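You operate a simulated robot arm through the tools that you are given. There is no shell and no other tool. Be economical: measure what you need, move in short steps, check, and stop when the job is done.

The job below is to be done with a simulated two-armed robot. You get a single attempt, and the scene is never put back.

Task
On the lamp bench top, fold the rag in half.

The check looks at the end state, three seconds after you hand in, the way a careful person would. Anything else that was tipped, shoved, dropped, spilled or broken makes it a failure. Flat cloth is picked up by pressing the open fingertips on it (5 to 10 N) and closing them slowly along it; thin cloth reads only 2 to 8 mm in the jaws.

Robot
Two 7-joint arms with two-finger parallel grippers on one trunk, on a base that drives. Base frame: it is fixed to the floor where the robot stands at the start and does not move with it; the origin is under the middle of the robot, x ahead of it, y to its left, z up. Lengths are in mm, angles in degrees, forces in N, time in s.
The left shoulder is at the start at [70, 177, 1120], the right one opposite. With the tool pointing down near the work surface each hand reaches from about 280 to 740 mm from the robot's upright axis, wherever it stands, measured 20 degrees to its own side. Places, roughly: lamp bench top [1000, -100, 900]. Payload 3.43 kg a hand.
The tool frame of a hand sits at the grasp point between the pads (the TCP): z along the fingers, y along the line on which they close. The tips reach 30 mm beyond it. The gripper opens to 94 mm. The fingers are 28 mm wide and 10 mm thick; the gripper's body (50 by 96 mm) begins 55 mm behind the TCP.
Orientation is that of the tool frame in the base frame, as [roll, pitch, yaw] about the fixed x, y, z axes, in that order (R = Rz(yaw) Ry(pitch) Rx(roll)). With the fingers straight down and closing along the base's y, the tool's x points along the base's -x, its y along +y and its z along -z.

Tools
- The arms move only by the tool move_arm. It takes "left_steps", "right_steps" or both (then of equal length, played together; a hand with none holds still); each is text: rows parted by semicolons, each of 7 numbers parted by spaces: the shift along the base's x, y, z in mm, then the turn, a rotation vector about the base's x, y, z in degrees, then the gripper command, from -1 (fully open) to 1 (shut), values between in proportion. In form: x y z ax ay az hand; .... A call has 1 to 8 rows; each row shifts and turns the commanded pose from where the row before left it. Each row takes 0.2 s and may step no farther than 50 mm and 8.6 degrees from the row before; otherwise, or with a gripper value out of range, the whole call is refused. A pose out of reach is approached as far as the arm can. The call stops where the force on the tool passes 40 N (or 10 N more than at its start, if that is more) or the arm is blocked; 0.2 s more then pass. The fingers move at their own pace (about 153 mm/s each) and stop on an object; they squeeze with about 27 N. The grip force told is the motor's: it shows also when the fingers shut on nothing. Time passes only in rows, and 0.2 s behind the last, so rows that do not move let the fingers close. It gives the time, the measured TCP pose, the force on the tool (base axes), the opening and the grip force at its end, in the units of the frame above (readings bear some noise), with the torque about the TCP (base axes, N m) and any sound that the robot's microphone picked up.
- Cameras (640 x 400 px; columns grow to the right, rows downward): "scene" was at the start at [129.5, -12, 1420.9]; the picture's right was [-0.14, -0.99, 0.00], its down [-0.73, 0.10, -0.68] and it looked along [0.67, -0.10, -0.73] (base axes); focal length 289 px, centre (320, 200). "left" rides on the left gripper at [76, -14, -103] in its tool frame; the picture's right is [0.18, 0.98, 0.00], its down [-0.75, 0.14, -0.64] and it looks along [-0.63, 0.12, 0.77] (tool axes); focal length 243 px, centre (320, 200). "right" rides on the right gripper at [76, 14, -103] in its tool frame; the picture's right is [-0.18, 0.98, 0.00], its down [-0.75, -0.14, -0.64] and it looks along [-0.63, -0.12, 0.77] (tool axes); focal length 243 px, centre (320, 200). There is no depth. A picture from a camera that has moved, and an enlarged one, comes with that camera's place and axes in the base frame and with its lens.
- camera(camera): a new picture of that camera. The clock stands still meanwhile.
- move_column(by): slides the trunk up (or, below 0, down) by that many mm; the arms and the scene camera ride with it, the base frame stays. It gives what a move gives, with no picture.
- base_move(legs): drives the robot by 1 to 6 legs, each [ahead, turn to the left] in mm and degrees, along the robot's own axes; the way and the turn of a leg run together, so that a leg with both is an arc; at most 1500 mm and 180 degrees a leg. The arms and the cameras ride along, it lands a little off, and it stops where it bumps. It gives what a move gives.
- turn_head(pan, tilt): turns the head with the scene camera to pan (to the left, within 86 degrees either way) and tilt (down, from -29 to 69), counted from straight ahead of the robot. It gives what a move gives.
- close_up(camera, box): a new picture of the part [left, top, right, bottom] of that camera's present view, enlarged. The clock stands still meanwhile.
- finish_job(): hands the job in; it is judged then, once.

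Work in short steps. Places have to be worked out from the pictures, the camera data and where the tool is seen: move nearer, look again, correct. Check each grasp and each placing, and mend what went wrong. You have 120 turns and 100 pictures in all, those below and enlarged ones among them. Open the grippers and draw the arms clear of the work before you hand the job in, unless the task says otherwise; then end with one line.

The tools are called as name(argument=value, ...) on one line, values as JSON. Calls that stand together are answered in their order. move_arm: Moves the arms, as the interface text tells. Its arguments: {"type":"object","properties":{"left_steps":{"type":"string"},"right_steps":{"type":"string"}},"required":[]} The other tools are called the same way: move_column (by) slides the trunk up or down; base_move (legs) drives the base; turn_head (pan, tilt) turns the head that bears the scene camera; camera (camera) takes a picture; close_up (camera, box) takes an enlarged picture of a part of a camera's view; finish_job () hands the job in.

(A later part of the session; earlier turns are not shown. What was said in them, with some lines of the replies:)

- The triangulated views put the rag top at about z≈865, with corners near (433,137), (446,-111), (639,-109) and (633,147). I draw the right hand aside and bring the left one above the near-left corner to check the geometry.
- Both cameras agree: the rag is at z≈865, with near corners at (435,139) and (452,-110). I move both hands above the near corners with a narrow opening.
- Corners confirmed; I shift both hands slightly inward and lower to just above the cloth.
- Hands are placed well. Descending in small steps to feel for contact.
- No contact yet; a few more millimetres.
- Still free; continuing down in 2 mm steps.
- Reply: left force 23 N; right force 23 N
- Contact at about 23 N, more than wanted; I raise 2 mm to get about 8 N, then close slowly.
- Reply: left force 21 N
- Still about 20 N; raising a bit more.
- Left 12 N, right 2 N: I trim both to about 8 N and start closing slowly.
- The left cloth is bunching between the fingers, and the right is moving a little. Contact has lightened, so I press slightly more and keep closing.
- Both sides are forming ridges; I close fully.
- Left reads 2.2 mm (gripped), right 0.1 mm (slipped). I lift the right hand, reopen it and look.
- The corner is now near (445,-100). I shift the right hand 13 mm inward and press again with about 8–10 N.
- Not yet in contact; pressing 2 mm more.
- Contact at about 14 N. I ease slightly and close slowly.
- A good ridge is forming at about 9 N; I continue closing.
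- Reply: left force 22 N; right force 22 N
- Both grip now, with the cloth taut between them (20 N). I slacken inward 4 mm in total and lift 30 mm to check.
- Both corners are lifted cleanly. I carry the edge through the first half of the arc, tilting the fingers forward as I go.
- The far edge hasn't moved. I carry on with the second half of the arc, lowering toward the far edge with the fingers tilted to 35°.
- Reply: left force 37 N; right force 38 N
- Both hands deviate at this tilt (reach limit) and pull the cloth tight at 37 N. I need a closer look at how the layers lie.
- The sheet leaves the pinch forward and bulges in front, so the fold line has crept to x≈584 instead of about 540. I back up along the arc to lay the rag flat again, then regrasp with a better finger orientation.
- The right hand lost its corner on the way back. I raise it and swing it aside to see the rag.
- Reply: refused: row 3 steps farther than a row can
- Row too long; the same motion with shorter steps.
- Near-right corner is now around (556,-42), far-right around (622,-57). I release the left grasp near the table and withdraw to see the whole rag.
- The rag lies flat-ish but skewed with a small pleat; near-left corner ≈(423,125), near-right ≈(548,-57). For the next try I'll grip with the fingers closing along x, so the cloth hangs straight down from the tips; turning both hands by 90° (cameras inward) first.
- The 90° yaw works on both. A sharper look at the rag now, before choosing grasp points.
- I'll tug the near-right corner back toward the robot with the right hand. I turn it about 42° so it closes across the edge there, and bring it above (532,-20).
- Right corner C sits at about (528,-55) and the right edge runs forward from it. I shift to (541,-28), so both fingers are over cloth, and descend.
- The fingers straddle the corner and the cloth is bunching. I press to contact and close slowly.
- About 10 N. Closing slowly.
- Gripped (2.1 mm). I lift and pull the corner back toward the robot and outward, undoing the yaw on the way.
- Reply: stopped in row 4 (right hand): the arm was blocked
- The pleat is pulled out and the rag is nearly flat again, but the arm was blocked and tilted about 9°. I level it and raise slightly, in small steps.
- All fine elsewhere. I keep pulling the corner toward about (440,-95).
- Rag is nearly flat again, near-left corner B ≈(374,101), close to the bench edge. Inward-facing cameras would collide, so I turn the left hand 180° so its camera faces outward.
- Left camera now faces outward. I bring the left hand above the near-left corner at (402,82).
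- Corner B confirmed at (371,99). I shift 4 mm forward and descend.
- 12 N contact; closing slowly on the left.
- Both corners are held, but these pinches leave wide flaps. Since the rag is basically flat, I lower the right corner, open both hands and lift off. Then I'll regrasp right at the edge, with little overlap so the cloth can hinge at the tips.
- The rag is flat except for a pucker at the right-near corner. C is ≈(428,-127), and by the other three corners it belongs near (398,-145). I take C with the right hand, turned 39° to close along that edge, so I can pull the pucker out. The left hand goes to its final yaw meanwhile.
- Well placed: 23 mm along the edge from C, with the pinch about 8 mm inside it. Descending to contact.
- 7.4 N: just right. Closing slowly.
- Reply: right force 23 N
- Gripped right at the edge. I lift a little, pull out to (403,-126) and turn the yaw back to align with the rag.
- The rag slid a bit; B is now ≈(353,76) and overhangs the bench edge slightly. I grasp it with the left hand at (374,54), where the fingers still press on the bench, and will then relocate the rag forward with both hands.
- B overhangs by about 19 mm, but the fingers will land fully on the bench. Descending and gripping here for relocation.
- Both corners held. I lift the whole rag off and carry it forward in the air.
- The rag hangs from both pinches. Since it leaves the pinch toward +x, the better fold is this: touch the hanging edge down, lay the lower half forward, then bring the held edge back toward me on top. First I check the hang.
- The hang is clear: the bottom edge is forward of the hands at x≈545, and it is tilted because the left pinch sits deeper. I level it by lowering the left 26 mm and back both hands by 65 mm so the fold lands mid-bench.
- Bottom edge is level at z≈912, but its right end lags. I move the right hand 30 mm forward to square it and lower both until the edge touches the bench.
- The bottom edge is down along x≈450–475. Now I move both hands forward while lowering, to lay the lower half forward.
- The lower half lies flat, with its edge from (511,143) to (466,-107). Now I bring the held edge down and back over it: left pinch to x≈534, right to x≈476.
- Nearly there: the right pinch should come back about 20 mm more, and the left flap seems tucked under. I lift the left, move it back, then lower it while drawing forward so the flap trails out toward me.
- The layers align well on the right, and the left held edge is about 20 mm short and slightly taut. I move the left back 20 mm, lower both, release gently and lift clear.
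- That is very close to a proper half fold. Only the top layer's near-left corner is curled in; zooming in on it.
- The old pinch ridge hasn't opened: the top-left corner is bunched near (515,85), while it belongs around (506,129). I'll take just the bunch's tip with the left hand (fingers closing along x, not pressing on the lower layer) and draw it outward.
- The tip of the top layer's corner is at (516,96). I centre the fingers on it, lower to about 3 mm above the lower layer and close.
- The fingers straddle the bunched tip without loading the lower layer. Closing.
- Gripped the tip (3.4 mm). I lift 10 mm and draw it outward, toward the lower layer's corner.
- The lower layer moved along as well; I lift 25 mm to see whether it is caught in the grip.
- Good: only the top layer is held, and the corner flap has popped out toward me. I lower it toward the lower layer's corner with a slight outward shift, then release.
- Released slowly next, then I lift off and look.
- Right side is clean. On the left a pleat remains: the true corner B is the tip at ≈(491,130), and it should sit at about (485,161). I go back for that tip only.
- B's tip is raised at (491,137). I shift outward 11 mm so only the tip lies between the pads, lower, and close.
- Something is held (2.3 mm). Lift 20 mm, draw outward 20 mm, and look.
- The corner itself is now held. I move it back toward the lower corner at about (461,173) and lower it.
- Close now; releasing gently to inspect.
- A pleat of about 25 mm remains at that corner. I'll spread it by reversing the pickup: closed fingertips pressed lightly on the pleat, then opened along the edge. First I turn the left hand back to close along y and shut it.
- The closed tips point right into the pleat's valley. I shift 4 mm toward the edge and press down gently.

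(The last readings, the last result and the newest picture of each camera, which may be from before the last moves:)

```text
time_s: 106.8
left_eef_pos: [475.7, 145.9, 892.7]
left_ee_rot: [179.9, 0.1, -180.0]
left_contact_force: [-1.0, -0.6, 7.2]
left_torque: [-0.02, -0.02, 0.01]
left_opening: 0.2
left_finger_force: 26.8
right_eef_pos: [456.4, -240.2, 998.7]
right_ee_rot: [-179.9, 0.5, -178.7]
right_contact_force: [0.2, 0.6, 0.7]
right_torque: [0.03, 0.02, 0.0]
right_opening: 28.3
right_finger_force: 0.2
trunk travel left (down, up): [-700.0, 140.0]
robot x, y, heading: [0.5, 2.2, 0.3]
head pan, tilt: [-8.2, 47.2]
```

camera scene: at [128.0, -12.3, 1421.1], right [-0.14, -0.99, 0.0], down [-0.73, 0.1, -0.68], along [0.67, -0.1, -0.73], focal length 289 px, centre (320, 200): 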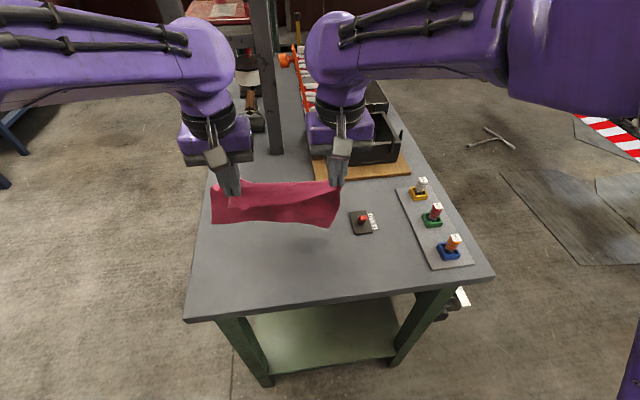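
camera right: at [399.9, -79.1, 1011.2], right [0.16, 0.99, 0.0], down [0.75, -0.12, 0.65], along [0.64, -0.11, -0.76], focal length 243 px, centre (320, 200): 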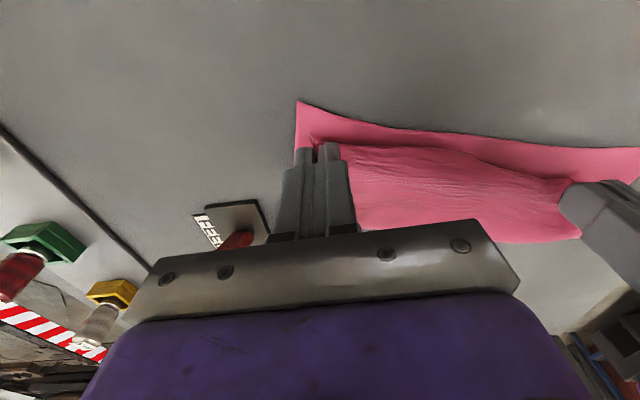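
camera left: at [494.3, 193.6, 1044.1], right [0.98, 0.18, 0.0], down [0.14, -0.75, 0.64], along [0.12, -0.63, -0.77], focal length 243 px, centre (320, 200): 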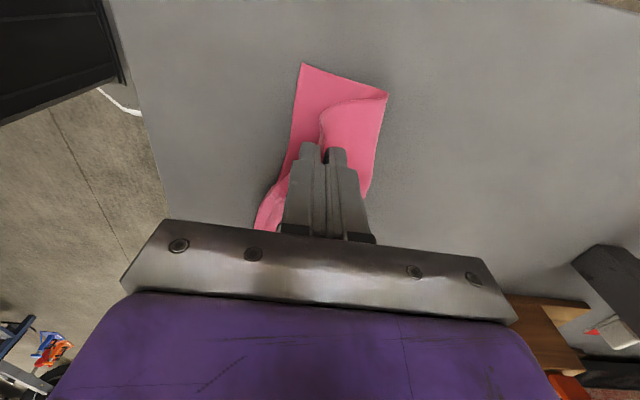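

7 N. Opening slowly to spread the pleat, then lifting straight off.

move_arm(left_steps="0 0 0 0 0 0 0.85;0 0 0 0 0 0 0.7;0 0 0 0 0 0 0.55;0 0 0 0 0 0 0.4;0 0 0 0 0 0 0.25;0 0 0 0 0 0 0.1;0 0 0 0 0 0 0;0 0 25 0 0 0 0")

close_up(camera="left", box=[200, 60, 440, 220])

```text
time_s: 108.6
left_eef_pos: [474.3, 146.0, 918.6]
left_ee_rot: [179.9, 0.1, -179.9]
left_contact_force: [-0.6, -0.1, 1.1]
left_torque: [-0.01, -0.01, 0.0]
left_opening: 47.1
left_finger_force: 0.2
right_eef_pos: [456.3, -239.2, 999.6]
right_ee_rot: [-179.9, 0.4, -178.7]
right_contact_force: [-0.2, 0.7, 0.1]
right_torque: [0.01, 0.0, 0.0]
right_opening: 28.0
right_finger_force: 0.1
trunk travel left (down, up): [-700.0, 140.0]
robot x, y, heading: [2.2, 0.6, -0.0]
head pan, tilt: [-8.2, 47.2]
```

```text
2.50 times, centred on (320, 140) of left
camera zoom: at [397.9, 131.6, 1020.3], right [-0.18, 0.98, 0.0], down [0.75, 0.14, 0.64], along [0.63, 0.12, -0.77], focal length 606 px, centre (320, 350)
```

zoom: 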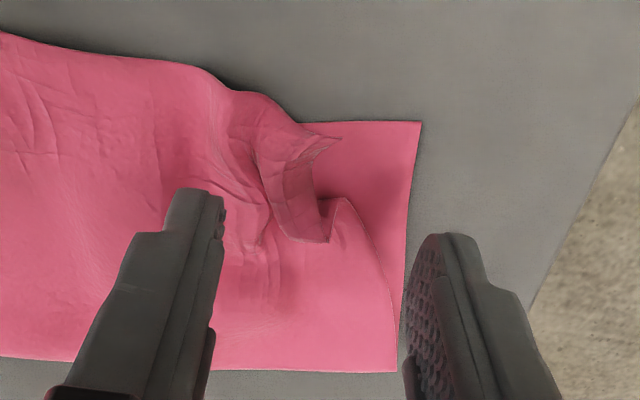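

The pleat opened partly; what remains is a small diagonal pleat near (471,138). I repeat the spreading there, turned 40° to open across it, moving the hand outward so only the corner side travels.

move_arm(left_steps="0 0 10 0 0 8 1;-1 -3 0 0 0 8 1;-1 -3 0 0 0 8 1;-1 -3 0 0 0 8 1;0 0 0 0 0 8 1;0 0 -15 0 0 0 1;0 0 -12 0 0 0 1;0 0 -4 0 0 0 1")

close_up(camera="left", box=[200, 60, 440, 220])

```text
time_s: 110.4
left_eef_pos: [472.4, 137.0, 898.2]
left_ee_rot: [-180.0, 0.1, -139.9]
left_contact_force: [0.7, 0.1, 0.1]
left_torque: [0.01, 0.0, -0.01]
left_opening: 0.0
left_finger_force: 26.9
right_eef_pos: [457.4, -239.5, 999.8]
right_ee_rot: [-179.9, 0.4, -178.7]
right_contact_force: [0.0, 0.3, -0.3]
right_torque: [0.0, 0.02, -0.01]
right_opening: 28.2
right_finger_force: 0.1
trunk travel left (down, up): [-700.0, 140.0]
robot x, y, heading: [-1.1, 3.5, 0.0]
head pan, tilt: [-8.2, 47.2]
```

```text
2.50 times, centred on (320, 140) of left
camera zoom: at [422.6, 78.0, 999.5], right [-0.77, 0.63, 0.0], down [0.49, 0.59, 0.64], along [0.41, 0.5, -0.77], focal length 606 px, centre (320, 350)
```

zoom: 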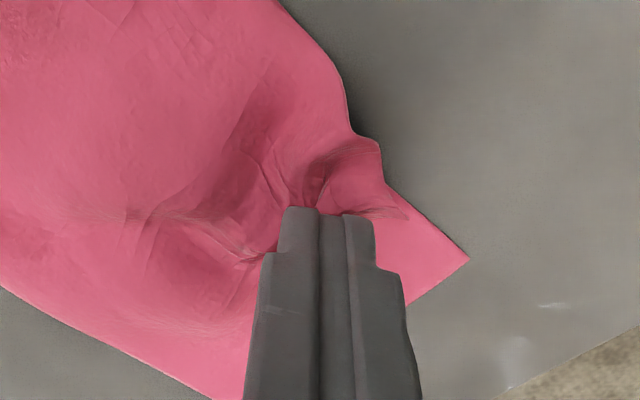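

Tips are on the pleat, with the outer finger over the corner flap. Pressing.

move_arm(left_steps="0 0 -3 0 0 0 1;0 0 -2 0 0 0 1;0 0 0 0 0 0 1")

```text
time_s: 111.2
left_eef_pos: [472.3, 137.6, 892.7]
left_ee_rot: [-179.9, 0.0, -140.0]
left_contact_force: [0.3, -1.7, 7.3]
left_torque: [-0.09, -0.01, 0.04]
left_opening: 0.0
left_finger_force: 26.8
right_eef_pos: [457.2, -240.1, 999.4]
right_ee_rot: [-179.9, 0.4, -178.7]
right_contact_force: [0.0, 0.4, -1.0]
right_torque: [0.01, -0.01, -0.01]
right_opening: 28.3
right_finger_force: 0.0
trunk travel left (down, up): [-700.0, 140.0]
robot x, y, heading: [1.3, 0.4, -0.0]
head pan, tilt: [-8.2, 47.2]
```

7 N again; opening 36 mm while shifting outward half that, then lifting.

move_arm(left_steps="-1.6 1.9 0 0 0 0 0.87;-1.6 1.9 0 0 0 0 0.74;-1.6 1.9 0 0 0 0 0.61;-1.6 1.9 0 0 0 0 0.48;-1.6 1.9 0 0 0 0 0.35;-1.6 1.9 0 0 0 0 0.22;0 0 0 0 0 0 0.22;0 0 25 0 0 0 0.22")

close_up(camera="left", box=[200, 60, 440, 220])

```text
time_s: 113.0
left_eef_pos: [461.7, 151.2, 916.5]
left_ee_rot: [179.9, 0.0, -140.1]
left_contact_force: [0.0, 0.8, 0.3]
left_torque: [-0.03, -0.01, 0.01]
left_opening: 36.7
left_finger_force: 0.1
right_eef_pos: [457.5, -238.8, 998.9]
right_ee_rot: [-179.8, 0.4, -178.7]
right_contact_force: [-0.1, -0.6, -0.9]
right_torque: [0.03, -0.03, 0.0]
right_opening: 28.2
right_finger_force: 0.0
trunk travel left (down, up): [-700.0, 140.0]
robot x, y, heading: [3.7, -0.3, 0.0]
head pan, tilt: [-8.2, 47.2]
```

```text
2.50 times, centred on (320, 140) of left
camera zoom: at [413.3, 90.9, 1018.6], right [-0.77, 0.63, 0.0], down [0.49, 0.59, 0.64], along [0.41, 0.5, -0.77], focal length 606 px, centre (320, 350)
```

zoom: 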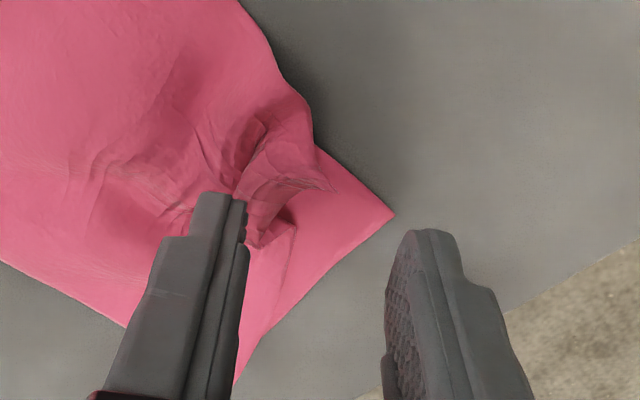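

The corner gap is down to about 17 mm, toward (-7,+17). One more spread pass, starting at (461,139) and opening along that direction.

move_arm(left_steps="0 -6 8 0 0 -8 1;0 -6 0 0 0 -8 1;0 0 0 0 0 0 1;0 0 -14 0 0 0 1;0 0 -10 0 0 0 1;0 0 -4 0 0 0 1;0 0 -3 0 0 0 1;0 0 0 0 0 0 1")

```text
time_s: 114.8
left_eef_pos: [464.3, 136.9, 893.5]
left_ee_rot: [-180.0, 0.1, -155.9]
left_contact_force: [-0.9, 0.2, 2.6]
left_torque: [-0.01, -0.04, 0.0]
left_opening: 0.0
left_finger_force: 27.6
right_eef_pos: [456.8, -239.8, 999.2]
right_ee_rot: [-179.9, 0.4, -178.7]
right_contact_force: [0.6, -0.4, 0.6]
right_torque: [0.01, 0.01, 0.0]
right_opening: 28.3
right_finger_force: 0.0
trunk travel left (down, up): [-700.0, 140.0]
robot x, y, heading: [0.0, -1.0, 0.4]
head pan, tilt: [-8.2, 47.2]
```

Light contact; pressing 1 mm more and spreading outward.

move_arm(left_steps="0 0 -1 0 0 0 1;-1.3 3 0 0 0 0 0.87;-1.3 3 0 0 0 0 0.74;-1.3 3 0 0 0 0 0.61;-1.3 3 0 0 0 0 0.48;-1.3 3 0 0 0 0 0.35;0 0 0 0 0 0 0.35;0 0 25 0 0 0 0.35")

move_arm(left_steps="0 10 30 0 0 0 0.4;0 45 10 0 0 0 0.4;0 45 0 0 0 0 0.4;0 30 0 0 0 0 0.4")

close_up(camera="scene", box=[200, 200, 350, 294])

```text
time_s: 116.6
left_eef_pos: [454.8, 154.0, 918.0]
left_ee_rot: [-180.0, 0.0, -156.0]
left_contact_force: [-0.4, 0.5, -0.2]
left_torque: [0.03, 0.02, 0.04]
left_opening: 30.6
left_finger_force: 0.1
right_eef_pos: [455.4, -238.3, 999.2]
right_ee_rot: [-179.8, 0.4, -178.7]
right_contact_force: [0.3, 0.4, 0.1]
right_torque: [-0.01, -0.05, 0.02]
right_opening: 27.8
right_finger_force: 0.0
trunk travel left (down, up): [-700.0, 140.0]
robot x, y, heading: [-1.3, 3.5, 0.1]
head pan, tilt: [-8.2, 47.2]
```

```text
time_s: 117.6
left_eef_pos: [457.1, 281.0, 959.3]
left_ee_rot: [-180.0, 0.1, -156.1]
left_contact_force: [1.3, 0.6, -0.9]
left_torque: [0.01, 0.03, 0.01]
left_opening: 28.3
left_finger_force: 0.0
right_eef_pos: [456.5, -238.6, 999.8]
right_ee_rot: [-179.8, 0.4, -178.7]
right_contact_force: [0.1, 0.3, 0.2]
right_torque: [-0.04, 0.01, -0.02]
right_opening: 28.1
right_finger_force: 0.0
trunk travel left (down, up): [-700.0, 140.0]
robot x, y, heading: [-2.0, 1.7, -0.1]
head pan, tilt: [-8.2, 47.2]
```

```text
4.26 times, centred on (275, 247) of scene
camera zoom: at [129.2, -11.2, 1421.0], right [-0.14, -0.99, 0.0], down [-0.73, 0.1, -0.68], along [0.67, -0.1, -0.73], focal length 1229 px, centre (512, 0)
```

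zoom: 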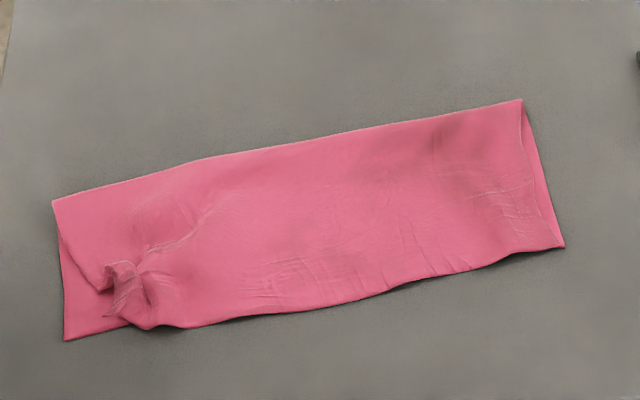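

The fold is good except for this one puckered corner, about 25 mm short. I anchor the rag's middle with the right hand's closed fingertips while the left pulls the corner outward, so the pleat opens instead of dragging the whole rag. Turning the left and bringing the right over first.

move_arm(left_steps="0 0 0 0 0 -8.5 0.4;0 0 0 0 0 -8.5 0.4;0 0 0 0 0 -8.5 0.4;0 0 0 0 0 -8.5 0.4;0 0 0 0 0 -8.5 0.4;0 0 0 0 0 -8.5 0.4;0 0 0 0 0 -8.5 0.4;0 0 0 0 0 -8.5 0.4", right_steps="6 38 0 0 0 0 1;6 38 0 0 0 0 1;6 38 0 0 0 0 1;6 38 0 0 0 0 1;6 38 0 0 0 0 1;6 38 0 0 0 0 1;6 38 0 0 0 0 1;0 0 -30 0 0 0 1")

move_arm(left_steps="4 -35 0 0 0 -8.5 0.4;4 -35 0 0 0 -8.5 0.4;4 -35 0 0 0 -8.5 0.4;3 -27 0 0 0 -8.5 0.4;0 0 0 0 0 -8.5 0.4;0 0 -25 0 0 -3.5 0.4;0 0 -17 0 0 0 0.4;0 0 0 0 0 0 0.4", right_steps="0 0 -20 0 0 0 1;0 0 -20 0 0 0 1;0 0 -15 0 0 0 1;0 0 -10 0 0 0 1;0 0 -5 0 0 0 1;0 0 -3 0 0 0 1;0 0 0 0 0 0 1;0 0 0 0 0 0 1")

close_up(camera="left", box=[200, 40, 440, 200])

```text
time_s: 119.6
left_eef_pos: [455.9, 281.5, 958.1]
left_ee_rot: [-179.9, 0.1, 135.8]
left_contact_force: [-0.7, -0.1, -0.5]
left_torque: [-0.01, -0.03, 0.01]
left_opening: 28.0
left_finger_force: 0.1
right_eef_pos: [510.2, 20.3, 993.5]
right_ee_rot: [176.5, 1.0, 178.8]
right_contact_force: [0.4, 0.4, 0.6]
right_torque: [-0.02, -0.02, 0.02]
right_opening: 0.0
right_finger_force: 27.1
trunk travel left (down, up): [-700.0, 140.0]
robot x, y, heading: [-1.9, -1.3, -0.1]
head pan, tilt: [-8.2, 47.2]
stopped in row 8 (right hand): the arm was blocked; the commanded pose is now the measured one
```

```text
time_s: 121.4
left_eef_pos: [471.2, 151.2, 915.6]
left_ee_rot: [180.0, 0.1, 89.8]
left_contact_force: [0.0, -0.2, -0.2]
left_torque: [-0.02, -0.01, -0.02]
left_opening: 27.9
left_finger_force: 0.0
right_eef_pos: [514.8, 16.4, 923.8]
right_ee_rot: [175.5, 0.8, 177.9]
right_contact_force: [0.1, 0.6, 0.3]
right_torque: [-0.02, -0.03, -0.03]
right_opening: 0.0
right_finger_force: 27.0
trunk travel left (down, up): [-700.0, 140.0]
robot x, y, heading: [1.3, 0.5, -0.0]
head pan, tilt: [-8.2, 47.2]
```

```text
2.50 times, centred on (320, 120) of left
camera zoom: at [456.7, 227.8, 1018.2], right [0.98, 0.18, 0.0], down [0.14, -0.75, 0.64], along [0.12, -0.63, -0.77], focal length 606 px, centre (320, 400)
```

zoom: 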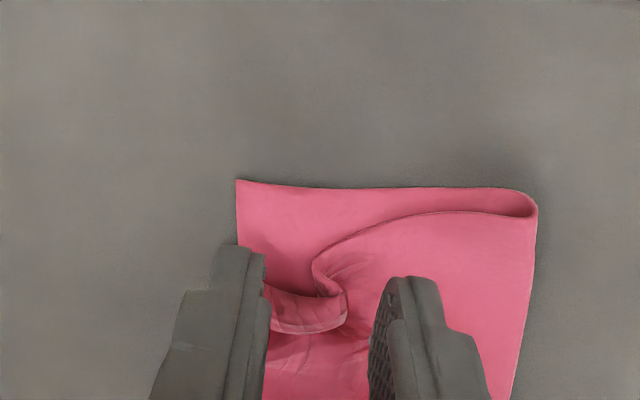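

The right arm stops short at (515,16), which will do as an anchor. On the left, the lobe is at (471,153) and B at (457,144). I press the right down, and place the left at (464,150) with a wider opening.

move_arm(left_steps="-7 -1 0 0 0 0 0.2;0 0 -10 0 0 0 0.2;0 0 -6 0 0 0 0.2;0 0 -4 0 0 0 0.2;0 0 0 0 0 0 0.2", right_steps="0 0 -10 0 0 0 1;0 0 -8 0 0 0 1;0 0 -6 0 0 0 1;0 0 -4 0 0 0 1;0 0 0 0 0 0 1")

```text
time_s: 122.6
left_eef_pos: [463.4, 149.0, 896.8]
left_ee_rot: [180.0, 0.2, 89.8]
left_contact_force: [-0.1, -0.7, 0.1]
left_torque: [0.03, -0.02, -0.03]
left_opening: 37.6
left_finger_force: 0.1
right_eef_pos: [514.3, 16.5, 894.6]
right_ee_rot: [175.4, 0.8, 177.7]
right_contact_force: [0.0, 0.0, -0.4]
right_torque: [0.02, -0.02, 0.04]
right_opening: 0.1
right_finger_force: 26.4
trunk travel left (down, up): [-700.0, 140.0]
robot x, y, heading: [-1.1, -1.7, 0.1]
head pan, tilt: [-8.2, 47.2]
```

Right nearly touching; I press it 3 mm more while the left lowers 2 mm and closes on the corner.

move_arm(left_steps="0 0 -2 0 0 0 0.2;0 0 0 0 0 0 0.4;0 0 0 0 0 0 0.6;0 0 0 0 0 0 0.8;0 0 0 0 0 0 1;0 0 0 0 0 0 1", right_steps="0 0 -1.5 0 0 0 1;0 0 -1.5 0 0 0 1;0 0 -1 0 0 0 1;0 0 0 0 0 0 1;0 0 0 0 0 0 1;0 0 0 0 0 0 1")

close_up(camera="left", box=[200, 40, 440, 200])

```text
time_s: 124.0
left_eef_pos: [461.9, 150.1, 895.6]
left_ee_rot: [179.9, 0.1, 89.8]
left_contact_force: [-0.7, 0.0, 0.4]
left_torque: [0.01, -0.04, 0.0]
left_opening: 2.7
left_finger_force: 26.8
right_eef_pos: [515.0, 14.8, 891.9]
right_ee_rot: [175.5, 1.1, 177.6]
right_contact_force: [3.0, 2.1, 15.2]
right_torque: [-0.01, 0.07, 0.0]
right_opening: 0.3
right_finger_force: 26.7
trunk travel left (down, up): [-700.0, 140.0]
robot x, y, heading: [0.3, 1.9, 0.1]
head pan, tilt: [-8.2, 47.2]
```

```text
2.50 times, centred on (320, 120) of left
camera zoom: at [448.6, 226.1, 997.7], right [0.98, 0.18, 0.0], down [0.14, -0.75, 0.64], along [0.12, -0.63, -0.77], focal length 606 px, centre (320, 400)
```

zoom: 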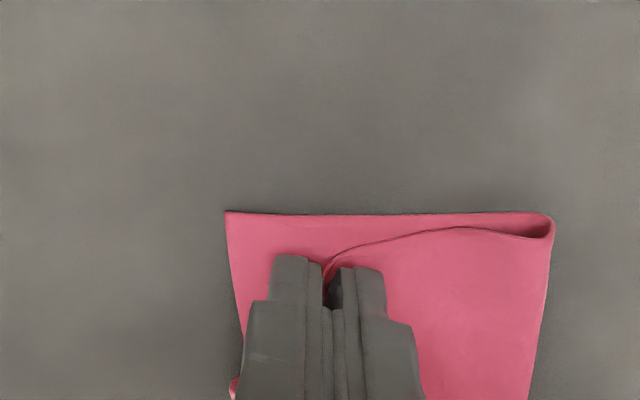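

Anchored at 15 N and the corner is gripped. I lift 8 mm and pull it toward the lower corner (438,167), slightly past.

move_arm(left_steps="0 0 9 0 0 0 1;-4 4 0 0 0 0 1;-5 4 0 0 0 0 1;-5 4 0 0 0 0 1;-5 4 0 0 0 0 1;-4 3 -4 0 0 0 1;0 0 -5 0 0 0 1;0 0 0 0 0 0 1")

close_up(camera="left", box=[200, 40, 440, 200])

```text
time_s: 125.8
left_eef_pos: [439.4, 166.8, 896.1]
left_ee_rot: [179.9, 0.1, 89.8]
left_contact_force: [3.2, -6.5, 0.2]
left_torque: [-0.21, -0.08, 0.1]
left_opening: 2.5
left_finger_force: 26.9
right_eef_pos: [513.7, 17.2, 892.7]
right_ee_rot: [175.4, 0.9, 177.8]
right_contact_force: [-2.6, 4.3, 15.4]
right_torque: [0.05, 0.21, -0.02]
right_opening: 0.0
right_finger_force: 27.3
trunk travel left (down, up): [-700.0, 140.0]
robot x, y, heading: [-0.5, 0.3, -0.1]
head pan, tilt: [-8.2, 47.2]
```

```text
2.50 times, centred on (320, 120) of left
camera zoom: at [425.5, 244.6, 997.8], right [0.98, 0.18, 0.0], down [0.14, -0.75, 0.64], along [0.12, -0.63, -0.77], focal length 606 px, centre (320, 400)
```

zoom: 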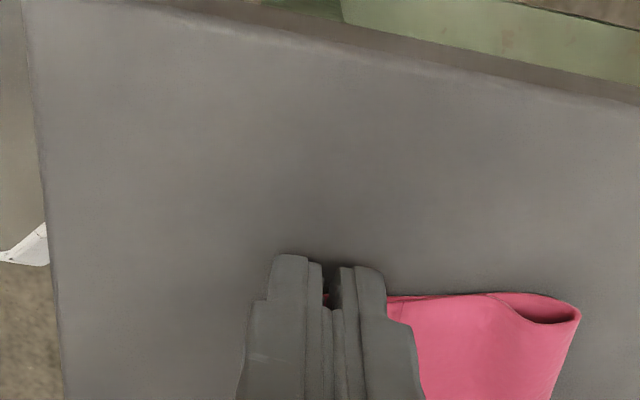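

The tension shows the pleat stretching against the anchor, and the top corner now covers the lower one. I release the left gently and lift it straight up.

move_arm(left_steps="0 0 -2 0 0 0 1;0 0 0 0 0 0 1;0 0 0 0 0 0 0.8;0 0 0 0 0 0 0.6;0 0 0 0 0 0 0.5;0 0 15 0 0 0 0.5;0 0 40 0 0 0 0.5;0 40 20 0 0 0 0.5")

close_up(camera="scene", box=[200, 200, 350, 294])

```text
time_s: 127.6
left_eef_pos: [440.0, 208.4, 967.5]
left_ee_rot: [179.9, 0.2, 89.9]
left_contact_force: [-0.7, 0.8, -0.3]
left_torque: [-0.05, 0.03, 0.0]
left_opening: 23.7
left_finger_force: 0.1
right_eef_pos: [514.4, 16.6, 892.5]
right_ee_rot: [175.7, 0.9, 177.9]
right_contact_force: [-1.9, -2.0, 14.3]
right_torque: [-0.16, 0.21, 0.0]
right_opening: 0.2
right_finger_force: 26.9
trunk travel left (down, up): [-700.0, 140.0]
robot x, y, heading: [-0.5, 0.7, -0.1]
head pan, tilt: [-8.2, 47.2]
```

```text
4.26 times, centred on (275, 247) of scene
camera zoom: at [127.3, -9.4, 1421.2], right [-0.14, -0.99, 0.0], down [-0.73, 0.1, -0.68], along [0.67, -0.1, -0.73], focal length 1229 px, centre (512, 0)
```

zoom: 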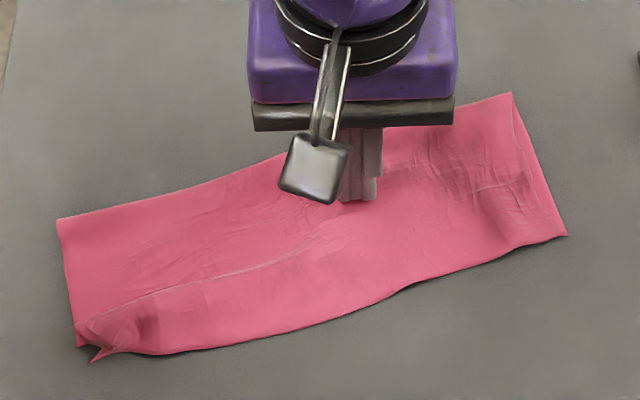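

Now the corner lines up; only small wrinkles remain. I withdraw the right hand upward and aside, open it, and take a final look.

move_arm(left_steps="0 10 15 0 0 0 0;0 30 10 0 0 0 -0.5;0 20 0 0 0 0 -1;0 0 0 0 0 0 -1;0 0 0 0 0 0 -1;0 0 0 0 0 0 -1;0 0 0 0 0 0 -1;0 0 0 0 0 0 -1", right_steps="0 0 10 0 0 0 1;0 0 35 0 0 0 1;0 0 45 0 0 0 1;0 -30 30 0 0 0 1;-10 -45 0 0 0 0 0;-10 -45 0 0 0 0 -1;-10 -45 0 0 0 0 -1;-10 -45 0 0 0 0 -1")

move_arm(right_steps="-20 -40 0 0 0 0 -1;-20 -20 0 0 0 0 -1;0 0 0 0 0 0 -1")

camera(camera="scene")

close_up(camera="scene", box=[200, 200, 350, 294])

```text
time_s: 129.4
left_eef_pos: [440.2, 265.3, 991.5]
left_ee_rot: [-180.0, 0.0, 89.7]
left_contact_force: [-0.4, 0.1, -0.4]
left_torque: [0.01, 0.0, 0.0]
left_opening: 93.8
left_finger_force: 0.0
right_eef_pos: [467.7, -189.6, 1005.8]
right_ee_rot: [176.5, 1.0, 178.9]
right_contact_force: [0.8, -0.5, 0.1]
right_torque: [0.03, -0.01, -0.02]
right_opening: 93.7
right_finger_force: 0.0
trunk travel left (down, up): [-700.0, 140.0]
robot x, y, heading: [-5.4, -1.0, 0.0]
head pan, tilt: [-8.2, 47.2]
```

```text
time_s: 130.2
left_eef_pos: [442.3, 269.7, 991.1]
left_ee_rot: [-180.0, 0.1, 89.7]
left_contact_force: [0.9, -0.6, -0.4]
left_torque: [-0.03, -0.02, 0.0]
left_opening: 94.0
left_finger_force: 0.0
right_eef_pos: [431.0, -247.2, 1005.2]
right_ee_rot: [176.7, 1.0, 179.0]
right_contact_force: [-0.3, 0.0, 0.0]
right_torque: [0.0, 0.02, 0.02]
right_opening: 93.8
right_finger_force: 0.0
trunk travel left (down, up): [-700.0, 140.0]
robot x, y, heading: [-3.5, -0.3, 0.1]
head pan, tilt: [-8.2, 47.2]
```

```text
8 pictures are left
camera scene: at [130.6, -10.5, 1420.8], right [-0.14, -0.99, 0.0], down [-0.73, 0.1, -0.68], along [0.67, -0.1, -0.73], focal length 289 px, centre (320, 200)
```

scene: 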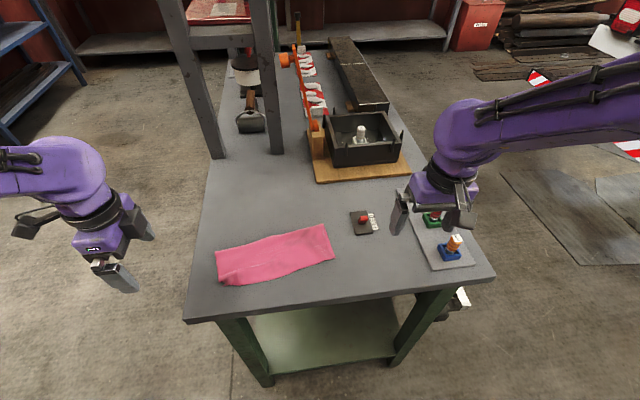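

```text
4.26 times, centred on (275, 247) of scene
camera zoom: at [130.6, -10.5, 1420.8], right [-0.14, -0.99, 0.0], down [-0.73, 0.1, -0.68], along [0.67, -0.1, -0.73], focal length 1229 px, centre (512, 0)
```

zoom: 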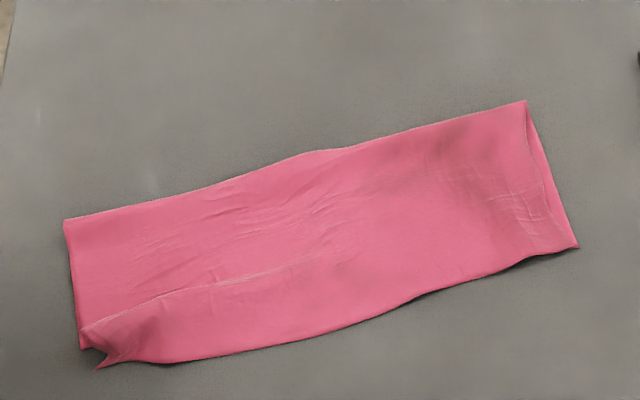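

The rag is folded in half with its edges and corners aligned to within a few millimetres. Nothing else was disturbed, and both hands are open and clear, so I hand in.

finish_job()

```text
The job is handed in.
```

The rag is folded in half on the lamp bench, with slight wrinkles and a small tip sticking out at the near-left corner; nothing else was moved, and both hands are open and clear.
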